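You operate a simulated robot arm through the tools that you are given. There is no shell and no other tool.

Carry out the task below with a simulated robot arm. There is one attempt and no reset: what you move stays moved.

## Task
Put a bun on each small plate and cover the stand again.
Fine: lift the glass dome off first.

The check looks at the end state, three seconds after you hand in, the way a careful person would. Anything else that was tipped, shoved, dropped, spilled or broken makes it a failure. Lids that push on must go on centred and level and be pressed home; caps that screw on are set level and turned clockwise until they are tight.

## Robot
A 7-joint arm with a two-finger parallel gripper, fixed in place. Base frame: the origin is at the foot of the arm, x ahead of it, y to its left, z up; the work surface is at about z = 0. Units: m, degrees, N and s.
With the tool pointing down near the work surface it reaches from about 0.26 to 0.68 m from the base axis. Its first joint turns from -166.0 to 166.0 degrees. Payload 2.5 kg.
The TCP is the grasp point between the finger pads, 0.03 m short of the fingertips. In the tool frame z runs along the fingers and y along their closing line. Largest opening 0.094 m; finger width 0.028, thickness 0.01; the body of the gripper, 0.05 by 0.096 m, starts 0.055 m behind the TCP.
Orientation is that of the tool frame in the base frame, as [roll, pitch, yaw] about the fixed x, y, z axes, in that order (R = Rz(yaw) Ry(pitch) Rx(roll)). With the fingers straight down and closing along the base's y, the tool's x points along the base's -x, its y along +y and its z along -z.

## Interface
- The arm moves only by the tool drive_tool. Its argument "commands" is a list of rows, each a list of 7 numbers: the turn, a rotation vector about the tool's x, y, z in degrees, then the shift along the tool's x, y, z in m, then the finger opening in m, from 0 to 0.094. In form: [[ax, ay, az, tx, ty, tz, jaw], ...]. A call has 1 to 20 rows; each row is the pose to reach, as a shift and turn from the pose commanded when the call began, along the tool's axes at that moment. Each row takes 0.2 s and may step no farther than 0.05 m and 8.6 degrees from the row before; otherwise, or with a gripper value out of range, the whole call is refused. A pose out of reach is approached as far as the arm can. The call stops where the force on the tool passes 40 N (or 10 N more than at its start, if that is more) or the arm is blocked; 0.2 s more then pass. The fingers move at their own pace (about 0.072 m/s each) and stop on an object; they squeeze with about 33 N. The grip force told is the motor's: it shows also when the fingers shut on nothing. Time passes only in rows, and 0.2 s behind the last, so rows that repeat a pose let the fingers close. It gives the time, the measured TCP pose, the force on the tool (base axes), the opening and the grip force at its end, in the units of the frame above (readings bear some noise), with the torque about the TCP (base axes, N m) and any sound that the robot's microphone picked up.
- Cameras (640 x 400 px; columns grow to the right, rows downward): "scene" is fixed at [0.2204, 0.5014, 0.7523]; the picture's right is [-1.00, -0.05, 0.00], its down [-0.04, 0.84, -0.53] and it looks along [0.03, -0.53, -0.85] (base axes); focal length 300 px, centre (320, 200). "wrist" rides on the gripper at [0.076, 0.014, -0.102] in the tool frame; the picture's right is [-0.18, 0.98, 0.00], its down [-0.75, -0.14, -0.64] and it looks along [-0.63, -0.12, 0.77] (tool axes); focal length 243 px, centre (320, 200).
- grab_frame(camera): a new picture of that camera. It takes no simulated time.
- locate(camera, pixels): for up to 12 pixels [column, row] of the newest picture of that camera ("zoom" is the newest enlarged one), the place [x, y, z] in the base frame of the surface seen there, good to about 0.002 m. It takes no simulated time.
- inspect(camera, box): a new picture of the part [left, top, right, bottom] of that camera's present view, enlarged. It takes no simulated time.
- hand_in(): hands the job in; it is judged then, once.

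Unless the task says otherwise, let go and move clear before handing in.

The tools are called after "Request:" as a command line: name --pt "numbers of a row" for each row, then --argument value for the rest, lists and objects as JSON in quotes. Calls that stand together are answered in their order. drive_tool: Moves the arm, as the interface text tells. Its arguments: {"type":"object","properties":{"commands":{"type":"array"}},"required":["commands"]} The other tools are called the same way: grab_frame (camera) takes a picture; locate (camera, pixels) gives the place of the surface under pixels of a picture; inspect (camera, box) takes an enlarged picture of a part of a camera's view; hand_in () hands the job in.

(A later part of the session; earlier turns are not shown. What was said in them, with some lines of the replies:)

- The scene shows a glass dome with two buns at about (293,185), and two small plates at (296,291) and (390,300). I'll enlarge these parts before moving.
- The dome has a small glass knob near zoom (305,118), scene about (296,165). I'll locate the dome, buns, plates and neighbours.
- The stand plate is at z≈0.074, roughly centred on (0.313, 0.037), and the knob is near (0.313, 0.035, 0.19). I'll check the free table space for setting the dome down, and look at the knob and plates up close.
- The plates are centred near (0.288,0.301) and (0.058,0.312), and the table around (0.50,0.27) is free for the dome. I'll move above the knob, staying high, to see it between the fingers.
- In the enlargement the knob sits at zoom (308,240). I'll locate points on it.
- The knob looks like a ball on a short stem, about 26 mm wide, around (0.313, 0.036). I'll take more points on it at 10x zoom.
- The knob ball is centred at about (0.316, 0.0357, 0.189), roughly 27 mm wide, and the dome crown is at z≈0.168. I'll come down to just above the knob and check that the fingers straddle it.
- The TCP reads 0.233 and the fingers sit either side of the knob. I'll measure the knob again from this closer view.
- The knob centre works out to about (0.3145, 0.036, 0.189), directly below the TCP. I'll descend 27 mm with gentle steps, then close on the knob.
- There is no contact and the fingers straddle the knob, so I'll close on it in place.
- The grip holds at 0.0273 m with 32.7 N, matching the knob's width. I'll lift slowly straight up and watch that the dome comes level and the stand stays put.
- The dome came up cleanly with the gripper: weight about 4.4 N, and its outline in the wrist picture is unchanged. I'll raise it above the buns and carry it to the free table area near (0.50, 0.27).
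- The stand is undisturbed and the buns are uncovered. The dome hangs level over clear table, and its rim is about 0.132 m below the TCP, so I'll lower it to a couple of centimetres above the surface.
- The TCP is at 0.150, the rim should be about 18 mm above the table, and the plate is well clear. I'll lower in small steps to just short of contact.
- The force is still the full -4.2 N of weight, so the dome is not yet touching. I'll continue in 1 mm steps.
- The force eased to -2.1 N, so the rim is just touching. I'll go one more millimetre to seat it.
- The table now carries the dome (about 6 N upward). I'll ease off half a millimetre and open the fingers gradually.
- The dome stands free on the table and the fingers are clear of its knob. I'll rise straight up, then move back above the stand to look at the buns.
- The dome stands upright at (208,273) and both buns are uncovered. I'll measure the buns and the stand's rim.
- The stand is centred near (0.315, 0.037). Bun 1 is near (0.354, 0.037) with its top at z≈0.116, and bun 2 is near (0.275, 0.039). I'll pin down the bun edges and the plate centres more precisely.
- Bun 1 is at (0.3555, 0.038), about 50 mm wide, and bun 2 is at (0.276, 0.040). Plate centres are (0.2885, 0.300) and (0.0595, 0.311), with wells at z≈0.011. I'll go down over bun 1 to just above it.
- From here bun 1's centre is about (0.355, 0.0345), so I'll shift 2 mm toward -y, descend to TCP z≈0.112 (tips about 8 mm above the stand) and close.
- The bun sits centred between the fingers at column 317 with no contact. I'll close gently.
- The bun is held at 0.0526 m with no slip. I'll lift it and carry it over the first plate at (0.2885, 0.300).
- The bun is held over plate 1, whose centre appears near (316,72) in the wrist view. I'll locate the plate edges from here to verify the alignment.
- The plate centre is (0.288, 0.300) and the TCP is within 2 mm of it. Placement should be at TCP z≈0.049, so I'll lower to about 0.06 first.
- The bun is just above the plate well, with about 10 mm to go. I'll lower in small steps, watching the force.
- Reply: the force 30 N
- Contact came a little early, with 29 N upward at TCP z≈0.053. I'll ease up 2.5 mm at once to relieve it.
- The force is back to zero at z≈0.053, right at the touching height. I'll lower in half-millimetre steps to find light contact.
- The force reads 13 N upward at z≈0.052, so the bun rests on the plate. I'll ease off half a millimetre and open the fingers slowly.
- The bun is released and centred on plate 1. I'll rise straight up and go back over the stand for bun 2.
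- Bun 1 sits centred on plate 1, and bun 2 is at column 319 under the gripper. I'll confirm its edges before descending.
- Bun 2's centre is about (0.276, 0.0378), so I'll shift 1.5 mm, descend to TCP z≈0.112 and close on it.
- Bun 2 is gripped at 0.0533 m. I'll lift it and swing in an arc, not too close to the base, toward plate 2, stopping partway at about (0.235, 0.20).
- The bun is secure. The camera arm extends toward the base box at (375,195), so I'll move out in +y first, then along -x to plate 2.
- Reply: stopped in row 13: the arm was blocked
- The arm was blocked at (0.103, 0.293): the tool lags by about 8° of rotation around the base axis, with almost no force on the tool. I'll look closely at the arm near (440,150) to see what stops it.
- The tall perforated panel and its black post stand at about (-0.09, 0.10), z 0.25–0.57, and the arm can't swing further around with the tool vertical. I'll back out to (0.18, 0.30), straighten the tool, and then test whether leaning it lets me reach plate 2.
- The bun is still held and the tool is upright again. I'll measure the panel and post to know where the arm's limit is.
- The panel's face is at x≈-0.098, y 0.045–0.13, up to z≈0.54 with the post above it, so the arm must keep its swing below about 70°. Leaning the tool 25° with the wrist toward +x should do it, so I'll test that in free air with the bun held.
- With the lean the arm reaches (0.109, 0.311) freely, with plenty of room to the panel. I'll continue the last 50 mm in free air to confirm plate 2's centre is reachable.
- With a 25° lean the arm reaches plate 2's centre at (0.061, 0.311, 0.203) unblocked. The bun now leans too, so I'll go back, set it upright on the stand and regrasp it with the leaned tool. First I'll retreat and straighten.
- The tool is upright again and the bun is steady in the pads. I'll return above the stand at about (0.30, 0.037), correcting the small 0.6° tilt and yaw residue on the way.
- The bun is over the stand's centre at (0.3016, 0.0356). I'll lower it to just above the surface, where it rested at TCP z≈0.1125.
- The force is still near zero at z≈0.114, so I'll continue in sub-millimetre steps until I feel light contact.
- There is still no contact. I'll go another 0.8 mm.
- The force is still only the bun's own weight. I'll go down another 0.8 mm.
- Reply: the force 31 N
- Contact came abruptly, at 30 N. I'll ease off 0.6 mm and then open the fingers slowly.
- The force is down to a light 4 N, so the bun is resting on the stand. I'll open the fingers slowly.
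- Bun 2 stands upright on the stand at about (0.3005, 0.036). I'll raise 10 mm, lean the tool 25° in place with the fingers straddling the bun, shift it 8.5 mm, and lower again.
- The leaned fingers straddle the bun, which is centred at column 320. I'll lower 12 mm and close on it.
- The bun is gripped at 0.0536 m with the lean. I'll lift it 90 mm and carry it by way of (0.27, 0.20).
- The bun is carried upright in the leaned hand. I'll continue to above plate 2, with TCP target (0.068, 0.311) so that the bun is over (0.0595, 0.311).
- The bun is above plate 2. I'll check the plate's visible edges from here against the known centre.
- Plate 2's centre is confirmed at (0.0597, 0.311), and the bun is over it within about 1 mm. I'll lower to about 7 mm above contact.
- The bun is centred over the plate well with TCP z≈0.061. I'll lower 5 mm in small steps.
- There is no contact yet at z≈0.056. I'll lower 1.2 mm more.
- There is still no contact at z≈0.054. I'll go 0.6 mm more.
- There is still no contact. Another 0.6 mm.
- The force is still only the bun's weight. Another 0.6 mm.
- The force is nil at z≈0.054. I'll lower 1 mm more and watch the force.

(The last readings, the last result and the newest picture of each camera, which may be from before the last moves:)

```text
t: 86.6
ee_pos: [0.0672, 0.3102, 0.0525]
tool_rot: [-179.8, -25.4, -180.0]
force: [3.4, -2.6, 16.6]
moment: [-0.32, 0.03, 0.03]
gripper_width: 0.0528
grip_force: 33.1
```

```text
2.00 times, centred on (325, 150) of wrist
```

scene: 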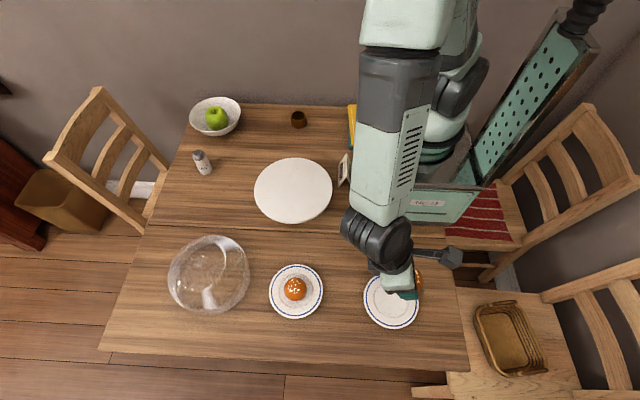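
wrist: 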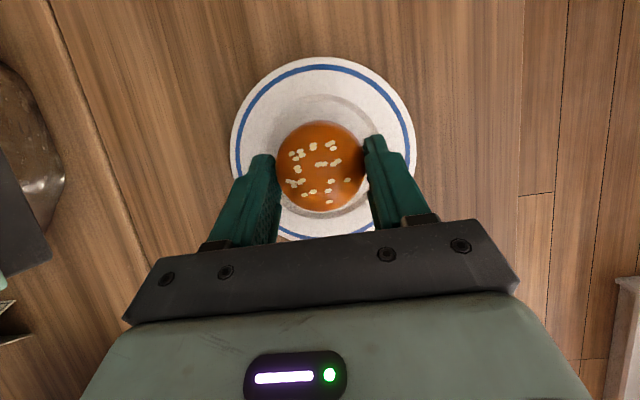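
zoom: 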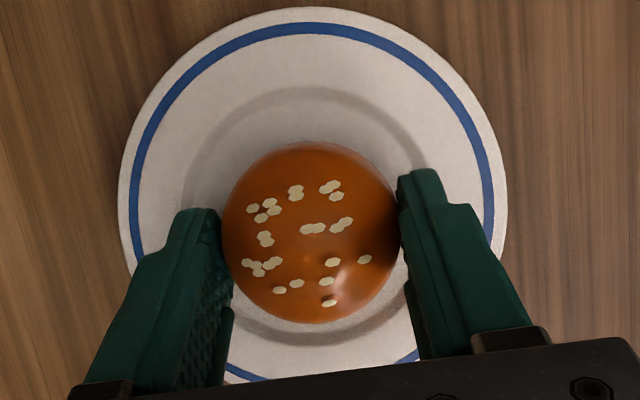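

The bun is resting on the plate now, with 17 N of contact. I'll ease off 0.4 mm and open slowly.

Request:
drive_tool --pt "0 0 0 0.0001 0 -0.0003 0.044" --pt "0 0 0 0.0002 0 -0.0004 0.044" --pt "0 0 0 0.0002 0 -0.0004 0.052" --pt "0 0 0 0.0002 0 -0.0004 0.056" --pt "0 0 0 0.0002 0 -0.0004 0.064" --pt "0 0 0 0.0002 0 -0.0004 0.072" --pt "0 0 0 0.0002 0 -0.0004 0.076" --pt "0 0 0 0.0002 0 -0.0004 0.076"

Request:
grab_frame --camera "wrist"

Request:
inspect --camera "scene" --box '[340, 200, 470, 340]'

```text
t: 88.4
ee_pos: [0.0692, 0.3099, 0.0536]
tool_rot: [-179.8, -25.3, 180.0]
force: [0.6, 0.4, 0.2]
moment: [0.0, 0.0, -0.03]
gripper_width: 0.0758
grip_force: 0.1
```

```text
taken
```

wrist: 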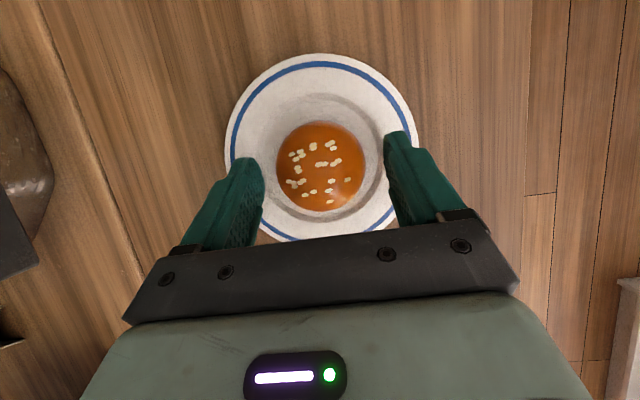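

```text
2.86 times, centred on (405, 270) of scene
```

zoom: 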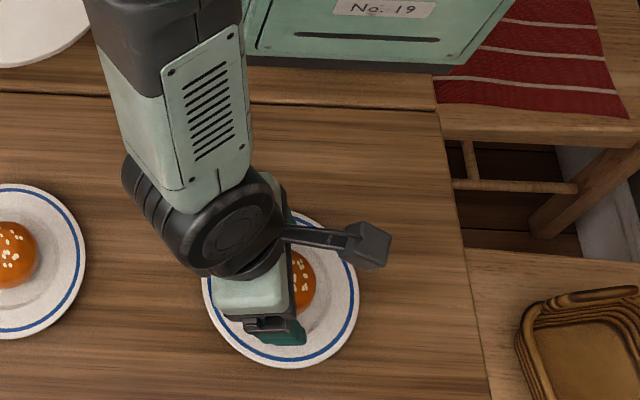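

Bun 2 sits centred on plate 2 with the fingers open. I'll back out along the tool axis and check both plates.

Request:
drive_tool --pt "0 0 0 0 0 -0.008 0.076" --pt "0 0 0 0 0 -0.022 0.076" --pt "0 0 0 0 0 -0.045 0.076" --pt "0 0 0 0 0 -0.075 0.076" --pt "0 0 0 0 0 -0.11 0.076" --pt "0 0 0 0 0 -0.145 0.07" --pt "0 0 0 0 0 -0.17 0.06" --pt "0 0 0 0 0 -0.17 0.06"

Request:
grab_frame --camera "scene"

Request:
grab_frame --camera "wrist"

```text
t: 90.2
ee_pos: [0.1418, 0.31, 0.208]
tool_rot: [-179.8, -25.3, 179.8]
force: [0.4, -0.3, -0.3]
moment: [0.01, -0.01, 0.0]
gripper_width: 0.0598
grip_force: 0.1
```

```text
taken
```

scene: 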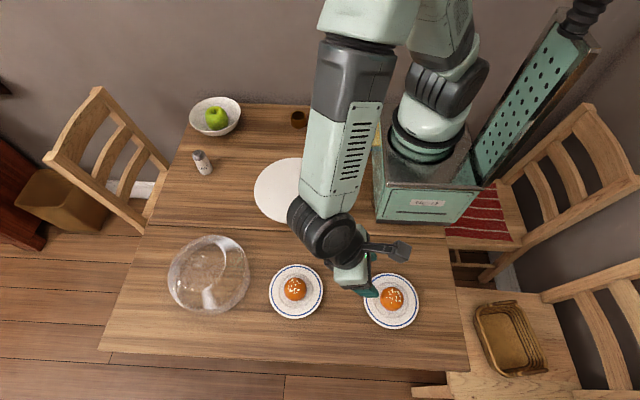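

```text
taken
```

wrist: 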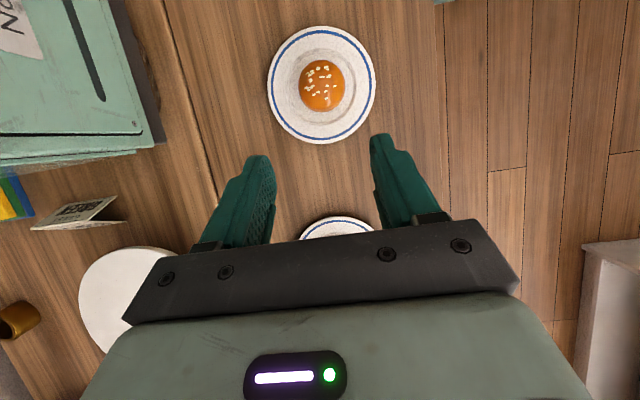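

Both buns sit on their plates, at (294,289) and (391,298) in the scene. I'll straighten the tool while rising and travel to above the dome at (0.50, 0.27).

Request:
drive_tool --pt "0 -3 0 0.0013 -0.0008 -0.0215 0.06" --pt "0 -6 0 -0.0034 -0.0026 -0.0514 0.06" --pt "0 -9 0 -0.0142 -0.0048 -0.0752 0.06" --pt "0 -12 0 -0.0308 -0.0072 -0.0941 0.06" --pt "0 -15 0 -0.0525 -0.0097 -0.1044 0.06" --pt "0 -18 0 -0.0742 -0.0122 -0.1146 0.06" --pt "0 -21 0 -0.0959 -0.0148 -0.1249 0.06" --pt "0 -24 0 -0.1176 -0.0173 -0.1351 0.06" --pt "0 -25.3 0 -0.1393 -0.0199 -0.1454 0.06" --pt "0 -25.3 0 -0.1609 -0.0224 -0.1556 0.06" --pt "0 -25.3 0 -0.1826 -0.0249 -0.1659 0.06" --pt "0 -25.3 0 -0.2043 -0.0275 -0.1761 0.06" --pt "0 -25.3 0 -0.226 -0.03 -0.1864 0.06" --pt "0 -25.3 0 -0.2477 -0.0325 -0.1966 0.06" --pt "0 -25.3 0 -0.2694 -0.0351 -0.2069 0.06" --pt "0 -25.3 0 -0.2839 -0.0367 -0.2137 0.06" --pt "0 -25.3 0 -0.2929 -0.0378 -0.218 0.06" --pt "0 -25.3 0 -0.2947 -0.038 -0.2188 0.06" --pt "0 -25.3 0 -0.2947 -0.038 -0.2188 0.06"

Request:
grab_frame --camera "wrist"

Request:
grab_frame --camera "scene"

```text
t: 94.2
ee_pos: [0.5015, 0.2729, 0.2791]
tool_rot: [-179.9, 0.0, 180.0]
force: [-0.4, 0.7, -0.8]
moment: [-0.01, -0.02, 0.02]
gripper_width: 0.0602
grip_force: 0.1
```

```text
taken
```

wrist: 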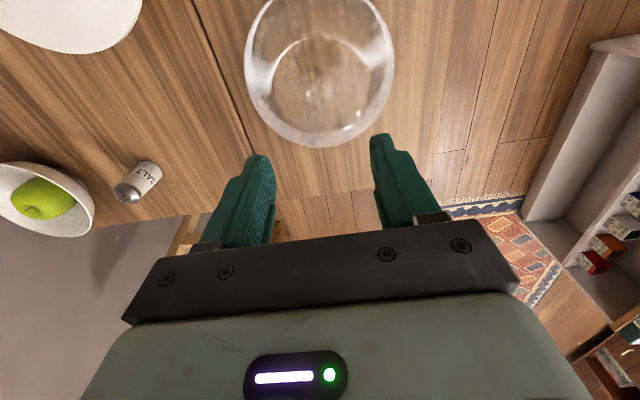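

```text
taken
```

scene: 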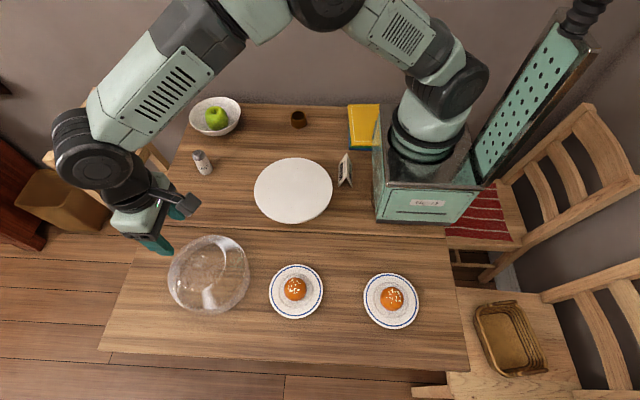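

The table is in order: both plates hold buns and the stand is bare. I'll look at the knob for alignment and fit the bare stand's rim for the later placement.

Request:
inspect --camera "wrist" --box '[290, 70, 350, 120]'

Request:
locate --camera "scene" --pixels '[[256, 188], [331, 186], [293, 159], [293, 219], [266, 167], [321, 166], [265, 210], [322, 209], [293, 190], [275, 215], [312, 214]]'

```text
8.00 times, centred on (320, 95) of wrist
```

zoom: 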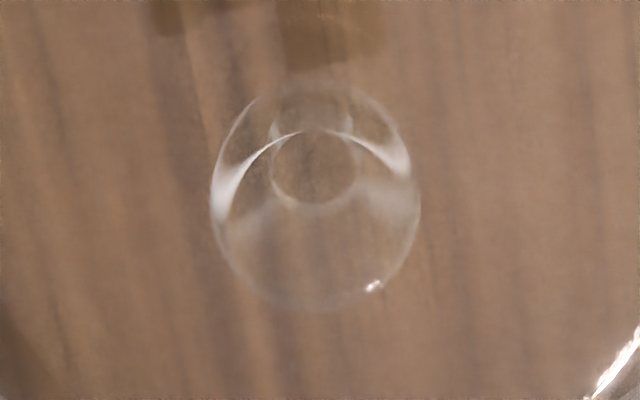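

```text
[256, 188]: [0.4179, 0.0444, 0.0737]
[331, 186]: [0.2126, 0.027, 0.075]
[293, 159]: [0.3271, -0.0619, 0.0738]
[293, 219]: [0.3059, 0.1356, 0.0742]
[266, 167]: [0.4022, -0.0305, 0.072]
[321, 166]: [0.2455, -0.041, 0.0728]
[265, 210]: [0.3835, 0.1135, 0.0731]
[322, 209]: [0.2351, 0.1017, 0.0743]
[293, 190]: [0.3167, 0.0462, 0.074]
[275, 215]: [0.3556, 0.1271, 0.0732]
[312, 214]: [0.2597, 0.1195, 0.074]
```

The knob is directly below the TCP (column 319.4, row 94.5 against a predicted 320, 93.8). I'll descend to the grip height of about 0.131 with open fingers.

Request:
drive_tool --pt "0 0 0 0 0 0.02 0.06" --pt "0 0 0 0 0 0.045 0.06" --pt "0 0 0 0 0 0.07 0.06" --pt "0 0 0 0 0 0.095 0.06" --pt "0 0 0 0 0 0.115 0.06" --pt "0 0 0 0 0 0.13 0.06" --pt "0 0 0 0 0 0.14 0.06" --pt "0 0 0 0 0 0.1465 0.06" --pt "0 0 0 0 0 0.1485 0.06" --pt "0 0 0 0 0 0.1485 0.06"

Request:
inspect --camera "wrist" --box '[220, 80, 420, 240]'

Request:
inspect --camera "scene" --box '[110, 190, 330, 330]'

```text
t: 96.4
ee_pos: [0.5019, 0.2738, 0.1317]
tool_rot: [-179.9, -0.1, -179.9]
force: [0.0, -0.5, 1.2]
moment: [-0.01, -0.01, 0.01]
gripper_width: 0.0597
grip_force: 0.1
```

```text
2.50 times, centred on (320, 160) of wrist
```

zoom: 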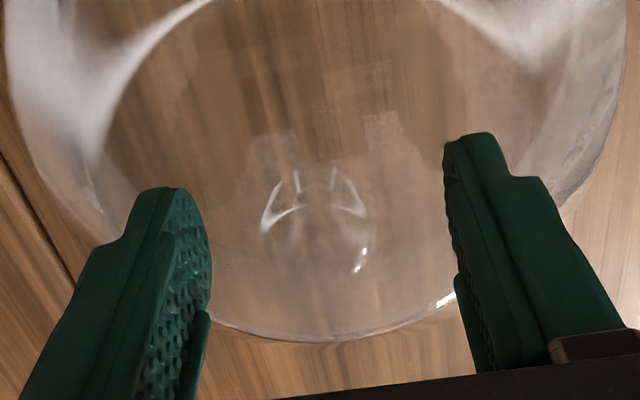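

```text
2.86 times, centred on (220, 260) of scene
```

zoom: 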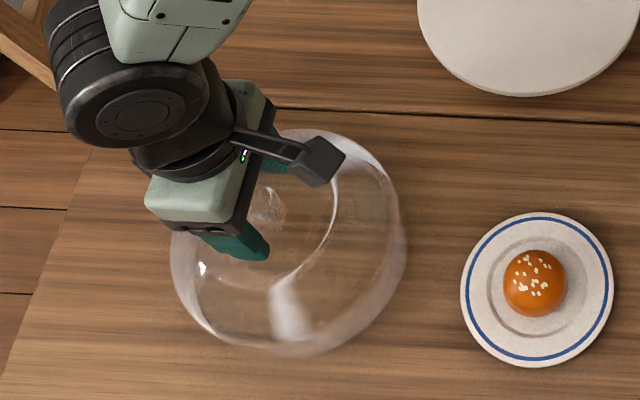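

The knob is between the fingers with no contact. I'll close on it.

Request:
drive_tool --pt "0 0 0 0 -0.0008 0 0.045" --pt "0 0 0 0 -0.0008 0 0.035" --pt "0 0 0 0 -0.0008 0 0.028" --pt "0 0 0 0 -0.0008 0 0.022" --pt "0 0 0 0 -0.0008 0 0.016" --pt "0 0 0 0 -0.0008 0 0.01" --pt "0 0 0 0 -0.0008 0 0.01"

Request:
grab_frame --camera "wrist"

```text
t: 98.0
ee_pos: [0.5012, 0.2703, 0.1298]
tool_rot: [-179.8, 0.1, 179.9]
force: [0.4, -1.0, 0.5]
moment: [-0.04, 0.08, -0.01]
gripper_width: 0.0268
grip_force: 32.7
```

```text
taken
```

wrist: 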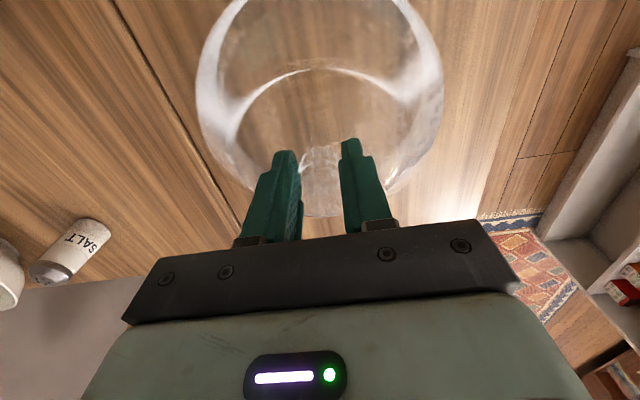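

The knob is gripped at 0.0268 m. I'll lift slowly to about z 0.295 and check that the dome hangs level.

Request:
drive_tool --pt "0 0 0 0 0 -0.002 0.01" --pt "0 0 0 0 0 -0.006 0.01" --pt "0 0 0 0 0 -0.014 0.01" --pt "0 0 0 0 0 -0.028 0.01" --pt "0 0 0 0 0 -0.046 0.01" --pt "0 0 0 0 0 -0.066 0.01" --pt "0 0 0 0 0 -0.088 0.01" --pt "0 0 0 0 0 -0.11 0.01" --pt "0 0 0 0 0 -0.132 0.01" --pt "0 0 0 0 0 -0.15 0.01" --pt "0 0 0 0 0 -0.162 0.01" --pt "0 0 0 0 0 -0.165 0.01" --pt "0 0 0 0 0 -0.165 0.01"

Request:
grab_frame --camera "wrist"

Request:
grab_frame --camera "scene"

```text
t: 100.8
ee_pos: [0.5008, 0.2743, 0.2958]
tool_rot: [-180.0, 0.0, 180.0]
force: [0.2, -0.1, -3.9]
moment: [-0.01, 0.01, 0.01]
gripper_width: 0.027
grip_force: 32.6
```

```text
taken
```

wrist: 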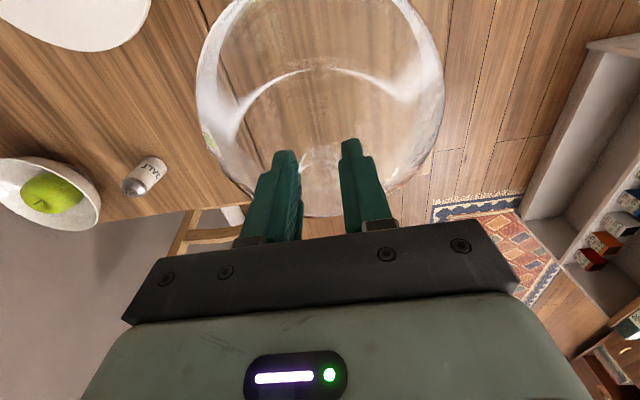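

```text
taken
```

scene: 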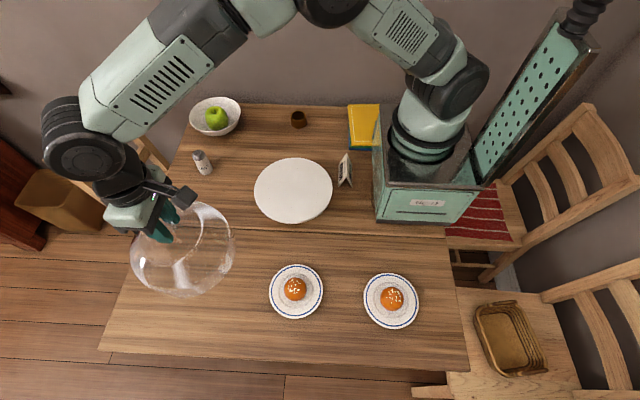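

The dome hangs level, with about 4 N of weight. I'll carry it back over the stand's centre at (0.315, 0.0365).

Request:
drive_tool --pt "0 0 0 0.007 -0.009 0 0.01" --pt "0 0 0 0.02 -0.0254 0 0.01" --pt "0 0 0 0.035 -0.0444 0 0.01" --pt "0 0 0 0.05 -0.0634 0 0.01" --pt "0 0 0 0.065 -0.0825 0 0.01" --pt "0 0 0 0.08 -0.1015 0 0.01" --pt "0 0 0 0.095 -0.1205 0 0.01" --pt "0 0 0 0.11 -0.1396 0 0.01" --pt "0 0 0 0.125 -0.1586 0 0.01" --pt "0 0 0 0.14 -0.1776 0 0.01" --pt "0 0 0 0.155 -0.1967 0 0.01" --pt "0 0 0 0.17 -0.2157 0 0.01" --pt "0 0 0 0.18 -0.2284 0 0.01" --pt "0 0 0 0.185 -0.2347 0 0.01" --pt "0 0 0 0.186 -0.236 0 0.01" --pt "0 0 0 0.186 -0.236 0 0.01" --pt "0 0 0 0.186 -0.236 0 0.01"

Request:
grab_frame --camera "wrist"

Request:
grab_frame --camera "scene"

```text
t: 104.4
ee_pos: [0.3127, 0.0371, 0.2962]
tool_rot: [180.0, 0.0, -180.0]
force: [0.3, 0.6, -2.9]
moment: [0.02, 0.06, 0.01]
gripper_width: 0.0267
grip_force: 32.9
```

```text
taken
```

wrist: 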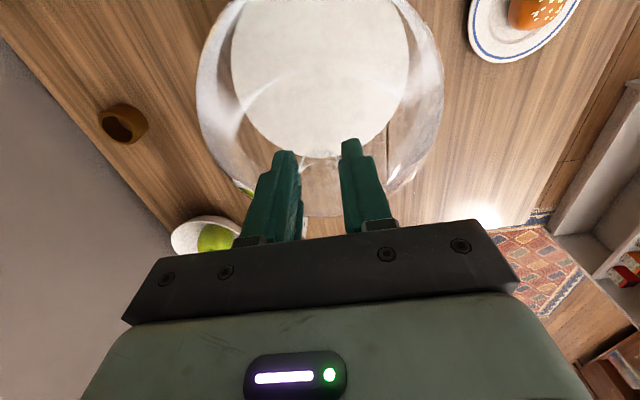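

```text
taken
```

scene: 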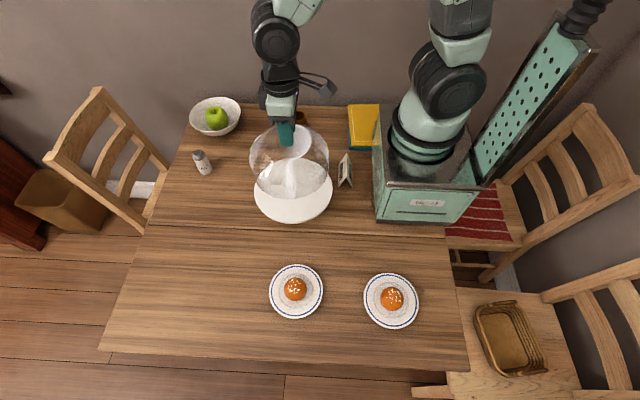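

The dome is above the stand. I'll lower it partway to z≈0.225, about 20 mm above the surface, and read the pose a few times.

Request:
drive_tool --pt "0 0 0 -0.0005 0 0.01 0.01" --pt "0 0 0 -0.001 0 0.025 0.01" --pt "0 0 0 -0.001 0 0.042 0.01" --pt "0 0 0 -0.001 0 0.057 0.01" --pt "0 0 0 -0.001 0 0.067 0.01" --pt "0 0 0 -0.001 0 0.07 0.01" --pt "0 0 0 -0.001 0 0.07 0.01"

Request:
drive_tool --pt "0 0 0 0 0 0 0.01"

Request:
drive_tool --pt "0 0 0 0 0 0 0.01"

Request:
drive_tool --pt "0 0 0 0 0 0 0.01"

Request:
drive_tool --pt "0 0 0 0 0 0 0.01"

Request:
inspect --camera "wrist" --box '[180, 0, 460, 230]'

Request:
inspect --camera "scene" --box '[235, 120, 355, 230]'

```text
t: 106.0
ee_pos: [0.3144, 0.0369, 0.2249]
tool_rot: [-180.0, 0.0, 180.0]
force: [-1.3, -0.4, -4.9]
moment: [0.0, -0.02, 0.01]
gripper_width: 0.0271
grip_force: 33.0
```

```text
t: 106.4
ee_pos: [0.3149, 0.0362, 0.2264]
tool_rot: [-179.9, 0.0, 179.9]
force: [-0.5, 0.4, -4.2]
moment: [-0.02, -0.03, 0.02]
gripper_width: 0.0271
grip_force: 32.6
```

```text
t: 106.8
ee_pos: [0.3139, 0.0381, 0.2269]
tool_rot: [-179.9, 0.0, -180.0]
force: [0.4, 0.1, -3.7]
moment: [0.0, -0.01, -0.04]
gripper_width: 0.0271
grip_force: 33.1
```

```text
t: 107.2
ee_pos: [0.3153, 0.037, 0.226]
tool_rot: [-179.9, 0.0, -180.0]
force: [-0.2, 0.2, -3.5]
moment: [-0.05, 0.02, 0.03]
gripper_width: 0.0272
grip_force: 33.4
```

```text
t: 107.6
ee_pos: [0.3156, 0.0368, 0.2253]
tool_rot: [-179.9, 0.0, -179.9]
force: [0.9, 0.2, -3.3]
moment: [0.0, 0.02, -0.01]
gripper_width: 0.0269
grip_force: 33.0
```

```text
1.74 times, centred on (320, 115) of wrist
```

zoom: 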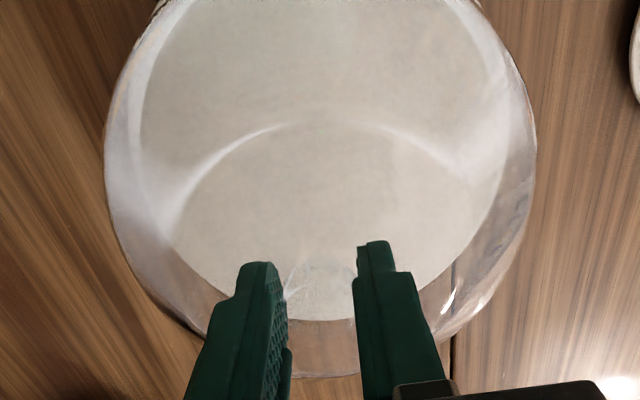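

```text
3.64 times, centred on (295, 175) of scene
```

zoom: 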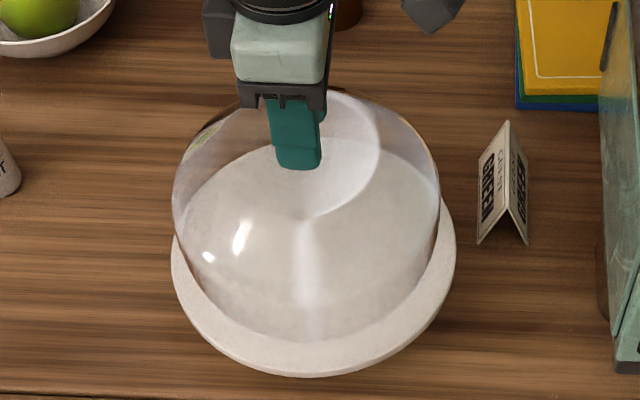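

The averaged pose is (0.3148, 0.0370, 0.2259), within a millimetre of the stand's centre. I'll trim y by -0.7 mm and lower to a few millimetres above the surface.

Request:
drive_tool --pt "0 0 0 0 -0.0003 0.004 0.01" --pt "0 0 0 0 -0.0007 0.008 0.01" --pt "0 0 0 0 -0.0007 0.012 0.01" --pt "0 0 0 0 -0.0007 0.015 0.01" --pt "0 0 0 0 -0.0007 0.017 0.01" --pt "0 0 0 0 -0.0007 0.018 0.01" --pt "0 0 0 0 -0.0007 0.018 0.01"

Request:
inspect --camera "scene" --box '[235, 120, 355, 230]'

```text
t: 109.2
ee_pos: [0.3144, 0.0342, 0.2099]
tool_rot: [-179.9, 0.0, 179.9]
force: [1.0, 0.7, -3.2]
moment: [0.02, 0.0, 0.01]
gripper_width: 0.027
grip_force: 32.7
```

```text
3.64 times, centred on (295, 175) of scene
```

zoom: 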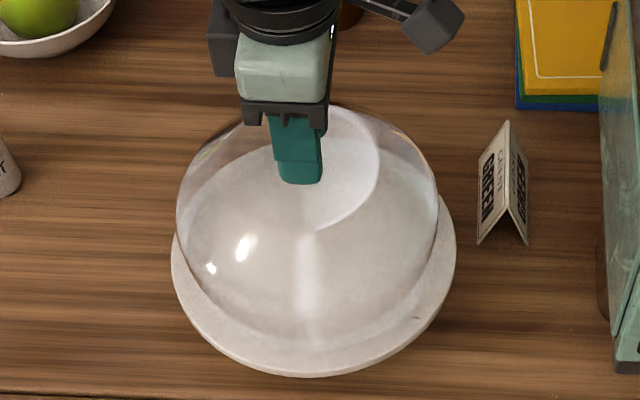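

The dome is a few millimetres above the plate and visibly centred. I'll keep lowering, 2 mm in small steps.

Request:
drive_tool --pt "0 0 0 0 0 0.0007 0.01" --pt "0 0 0 0 0 0.0014 0.01" --pt "0 0 0 0 0 0.002 0.01" --pt "0 0 0 0 0 0.002 0.01"

```text
t: 110.2
ee_pos: [0.3164, 0.0343, 0.2064]
tool_rot: [-179.9, 0.0, -180.0]
force: [-0.3, -0.9, -3.3]
moment: [0.11, 0.08, 0.04]
gripper_width: 0.0269
grip_force: 33.2
```

The weight is still mostly on the gripper (-3.3 N), though a slight moment appears. I'll go 0.7 mm more.

Request:
drive_tool --pt "0 0 0 0 0 0.0004 0.01" --pt "0 0 0 0 0 0.0007 0.01" --pt "0 0 0 0 0 0.0007 0.01"

```text
t: 111.0
ee_pos: [0.3166, 0.0346, 0.2067]
tool_rot: [-179.9, 0.1, 179.9]
force: [-0.4, -2.6, 8.1]
moment: [-0.06, 0.31, -0.06]
gripper_width: 0.0272
grip_force: 32.7
```

The stand now carries the dome (+8 N). The pose (0.3166, 0.0346) matches the original resting reading of (0.316, 0.0342). I'll ease off 0.3 mm and open slowly.

Request:
drive_tool --pt "0 0 0 0 0 -0.0003 0.01" --pt "0 0 0 0 0 -0.0003 0.01" --pt "0 0 0 0 0 -0.0003 0.027" --pt "0 0 0 0 0 -0.0003 0.032" --pt "0 0 0 0 0 -0.0003 0.042" --pt "0 0 0 0 0 -0.0003 0.054" --pt "0 0 0 0 0 -0.0003 0.06" --pt "0 0 0 0 0 -0.0003 0.06"

Request:
grab_frame --camera "wrist"

Request:
inspect --camera "scene" --box '[250, 140, 340, 230]'

```text
t: 112.8
ee_pos: [0.3159, 0.0357, 0.2055]
tool_rot: [-179.9, 0.0, -179.9]
force: [1.0, 0.1, 0.0]
moment: [-0.03, -0.01, 0.01]
gripper_width: 0.0601
grip_force: 0.0
```

```text
taken
```

wrist: 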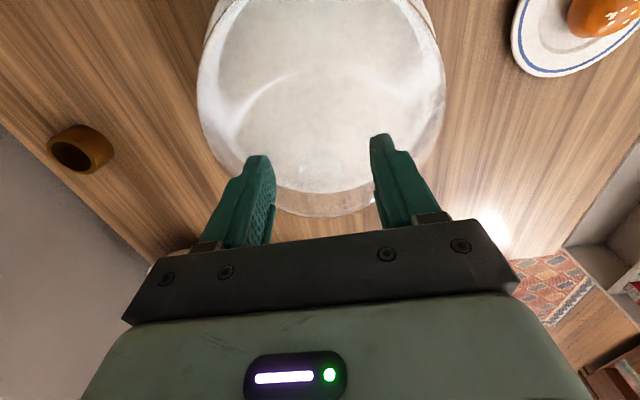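

```text
4.44 times, centred on (295, 185) of scene
```

zoom: 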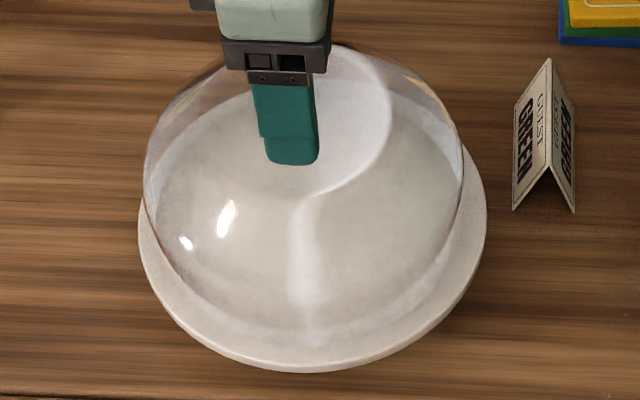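

The dome is released and stands on the stand. Its outline is about 4 zoom pixels (roughly 2 mm) left of the original. I'll rise clear and measure it properly.

Request:
drive_tool --pt "0 0 0 0 0 -0.006 0.06" --pt "0 0 0 0 0 -0.015 0.06" --pt "0 0 0 0 0 -0.035 0.06" --pt "0 0 0 0 0 -0.065 0.06" --pt "0 0 0 0 0 -0.1 0.06" --pt "0 0 0 0 0 -0.13 0.06" --pt "0 0 0 0 0 -0.133 0.06" --pt "0 0 0 0 0 -0.133 0.06"

Request:
inspect --camera "scene" --box '[250, 140, 340, 230]'

Request:
inspect --camera "wrist" --box '[240, 0, 410, 160]'

```text
t: 114.6
ee_pos: [0.3173, 0.0346, 0.3391]
tool_rot: [-179.9, 0.0, -180.0]
force: [-0.1, -0.3, -0.2]
moment: [0.02, 0.0, 0.02]
gripper_width: 0.0596
grip_force: 0.0
```

```text
4.44 times, centred on (295, 185) of scene
```

zoom: 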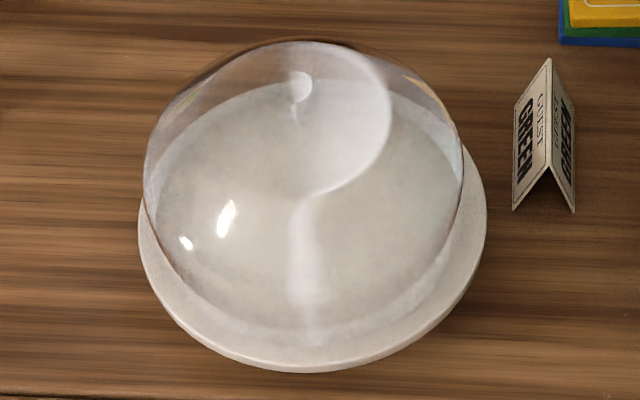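

```text
2.50 times, centred on (325, 80) of wrist
```

zoom: 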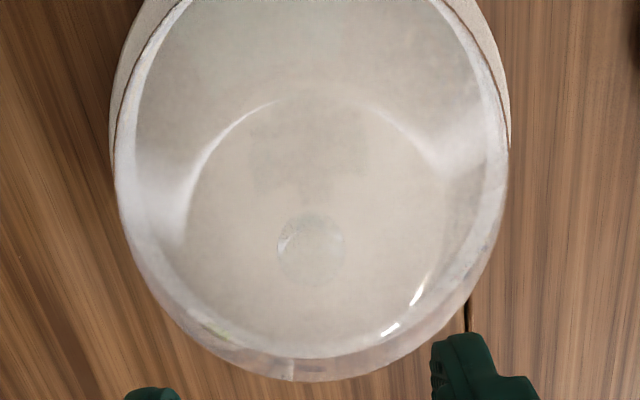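

The knob is now at zoom (301,86) against (305,85) originally, so it is within about 2 mm of its first place and at the same seated height. I'll move the arm clear to its starting pose and check everything.

Request:
drive_tool --pt "0 0 0 0 0 -0.02 0.06" --pt "0 0 0 -0.01 0.02 -0.045 0.07" --pt "0 0 0 -0.025 0.045 -0.06 0.08" --pt "0 0 0 -0.04 0.075 -0.06 0.09" --pt "0 0 0 -0.046 0.095 -0.06 0.09" --pt "0 0 0 -0.046 0.095 -0.06 0.09"

Request:
grab_frame --camera "scene"

Request:
grab_frame --camera "wrist"

Request:
inspect --camera "scene" --box '[255, 250, 435, 350]'

```text
t: 116.0
ee_pos: [0.3617, 0.1307, 0.3978]
tool_rot: [-179.7, 0.0, 180.0]
force: [-1.2, -0.6, 1.0]
moment: [0.02, -0.02, 0.0]
gripper_width: 0.0901
grip_force: 0.0
```

```text
taken
```

scene: 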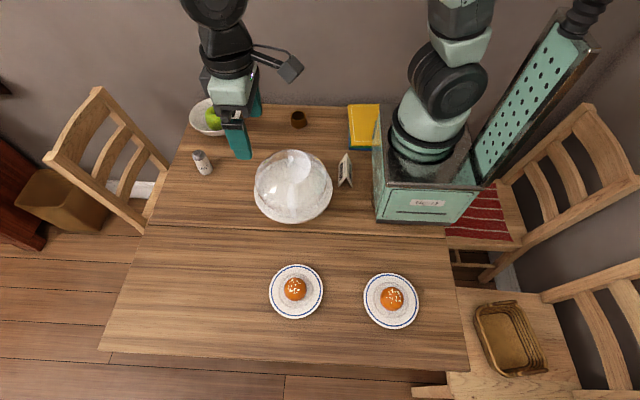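

```text
taken
```

wrist: 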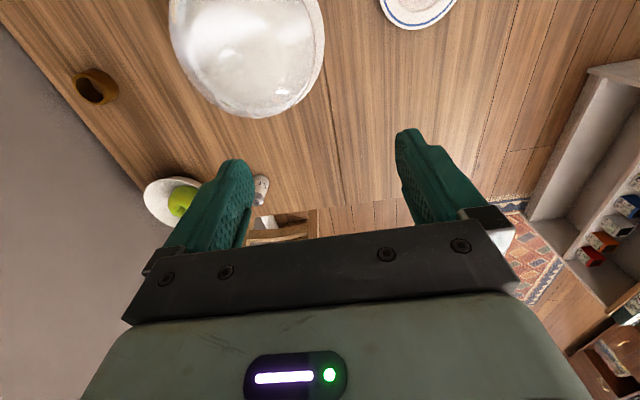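

```text
3.56 times, centred on (345, 300) of scene
```

zoom: 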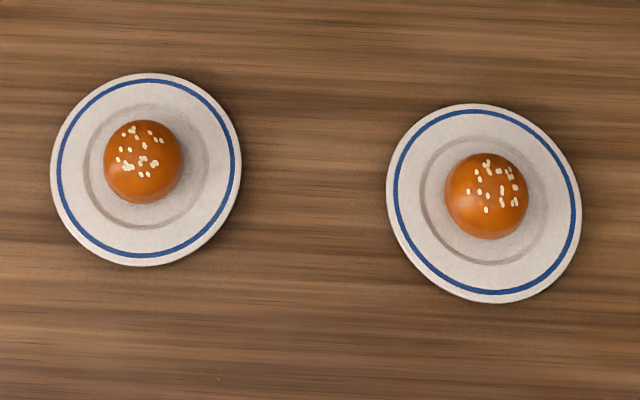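

Both plates are unmoved with a bun sitting upright on each, at zoom (142,161) and (486,195). The dome is level on the stand at (293,186), the other objects are untouched, and the arm is clear. I'm handing in.

Request:
hand_in

```text
The job is handed in.
```

The job is handed in: each small plate has a bun sitting upright in the middle, and the glass dome is back on the stand, level. I don't have the check's verdict.

- **Dome:** it sits about 2 mm from where it started, at the same height as before. The stand's plate is about 1 cm wider than the dome all round.
- **Second bun:** the arm was blocked on its first try at the far plate, most likely by the tall panel behind its base. I put the bun back on the stand, gripped it again with the tool leaning 25°, and set it down that way.
- **Contact forces:** setting the buns down reached about 30 N at worst, and I backed off each time. Neither plate nor the stand moved in the pictures.
- **Everything else:** the salt shaker, bowl, card and other objects look untouched, and the arm is back at its starting pose with the gripper open.
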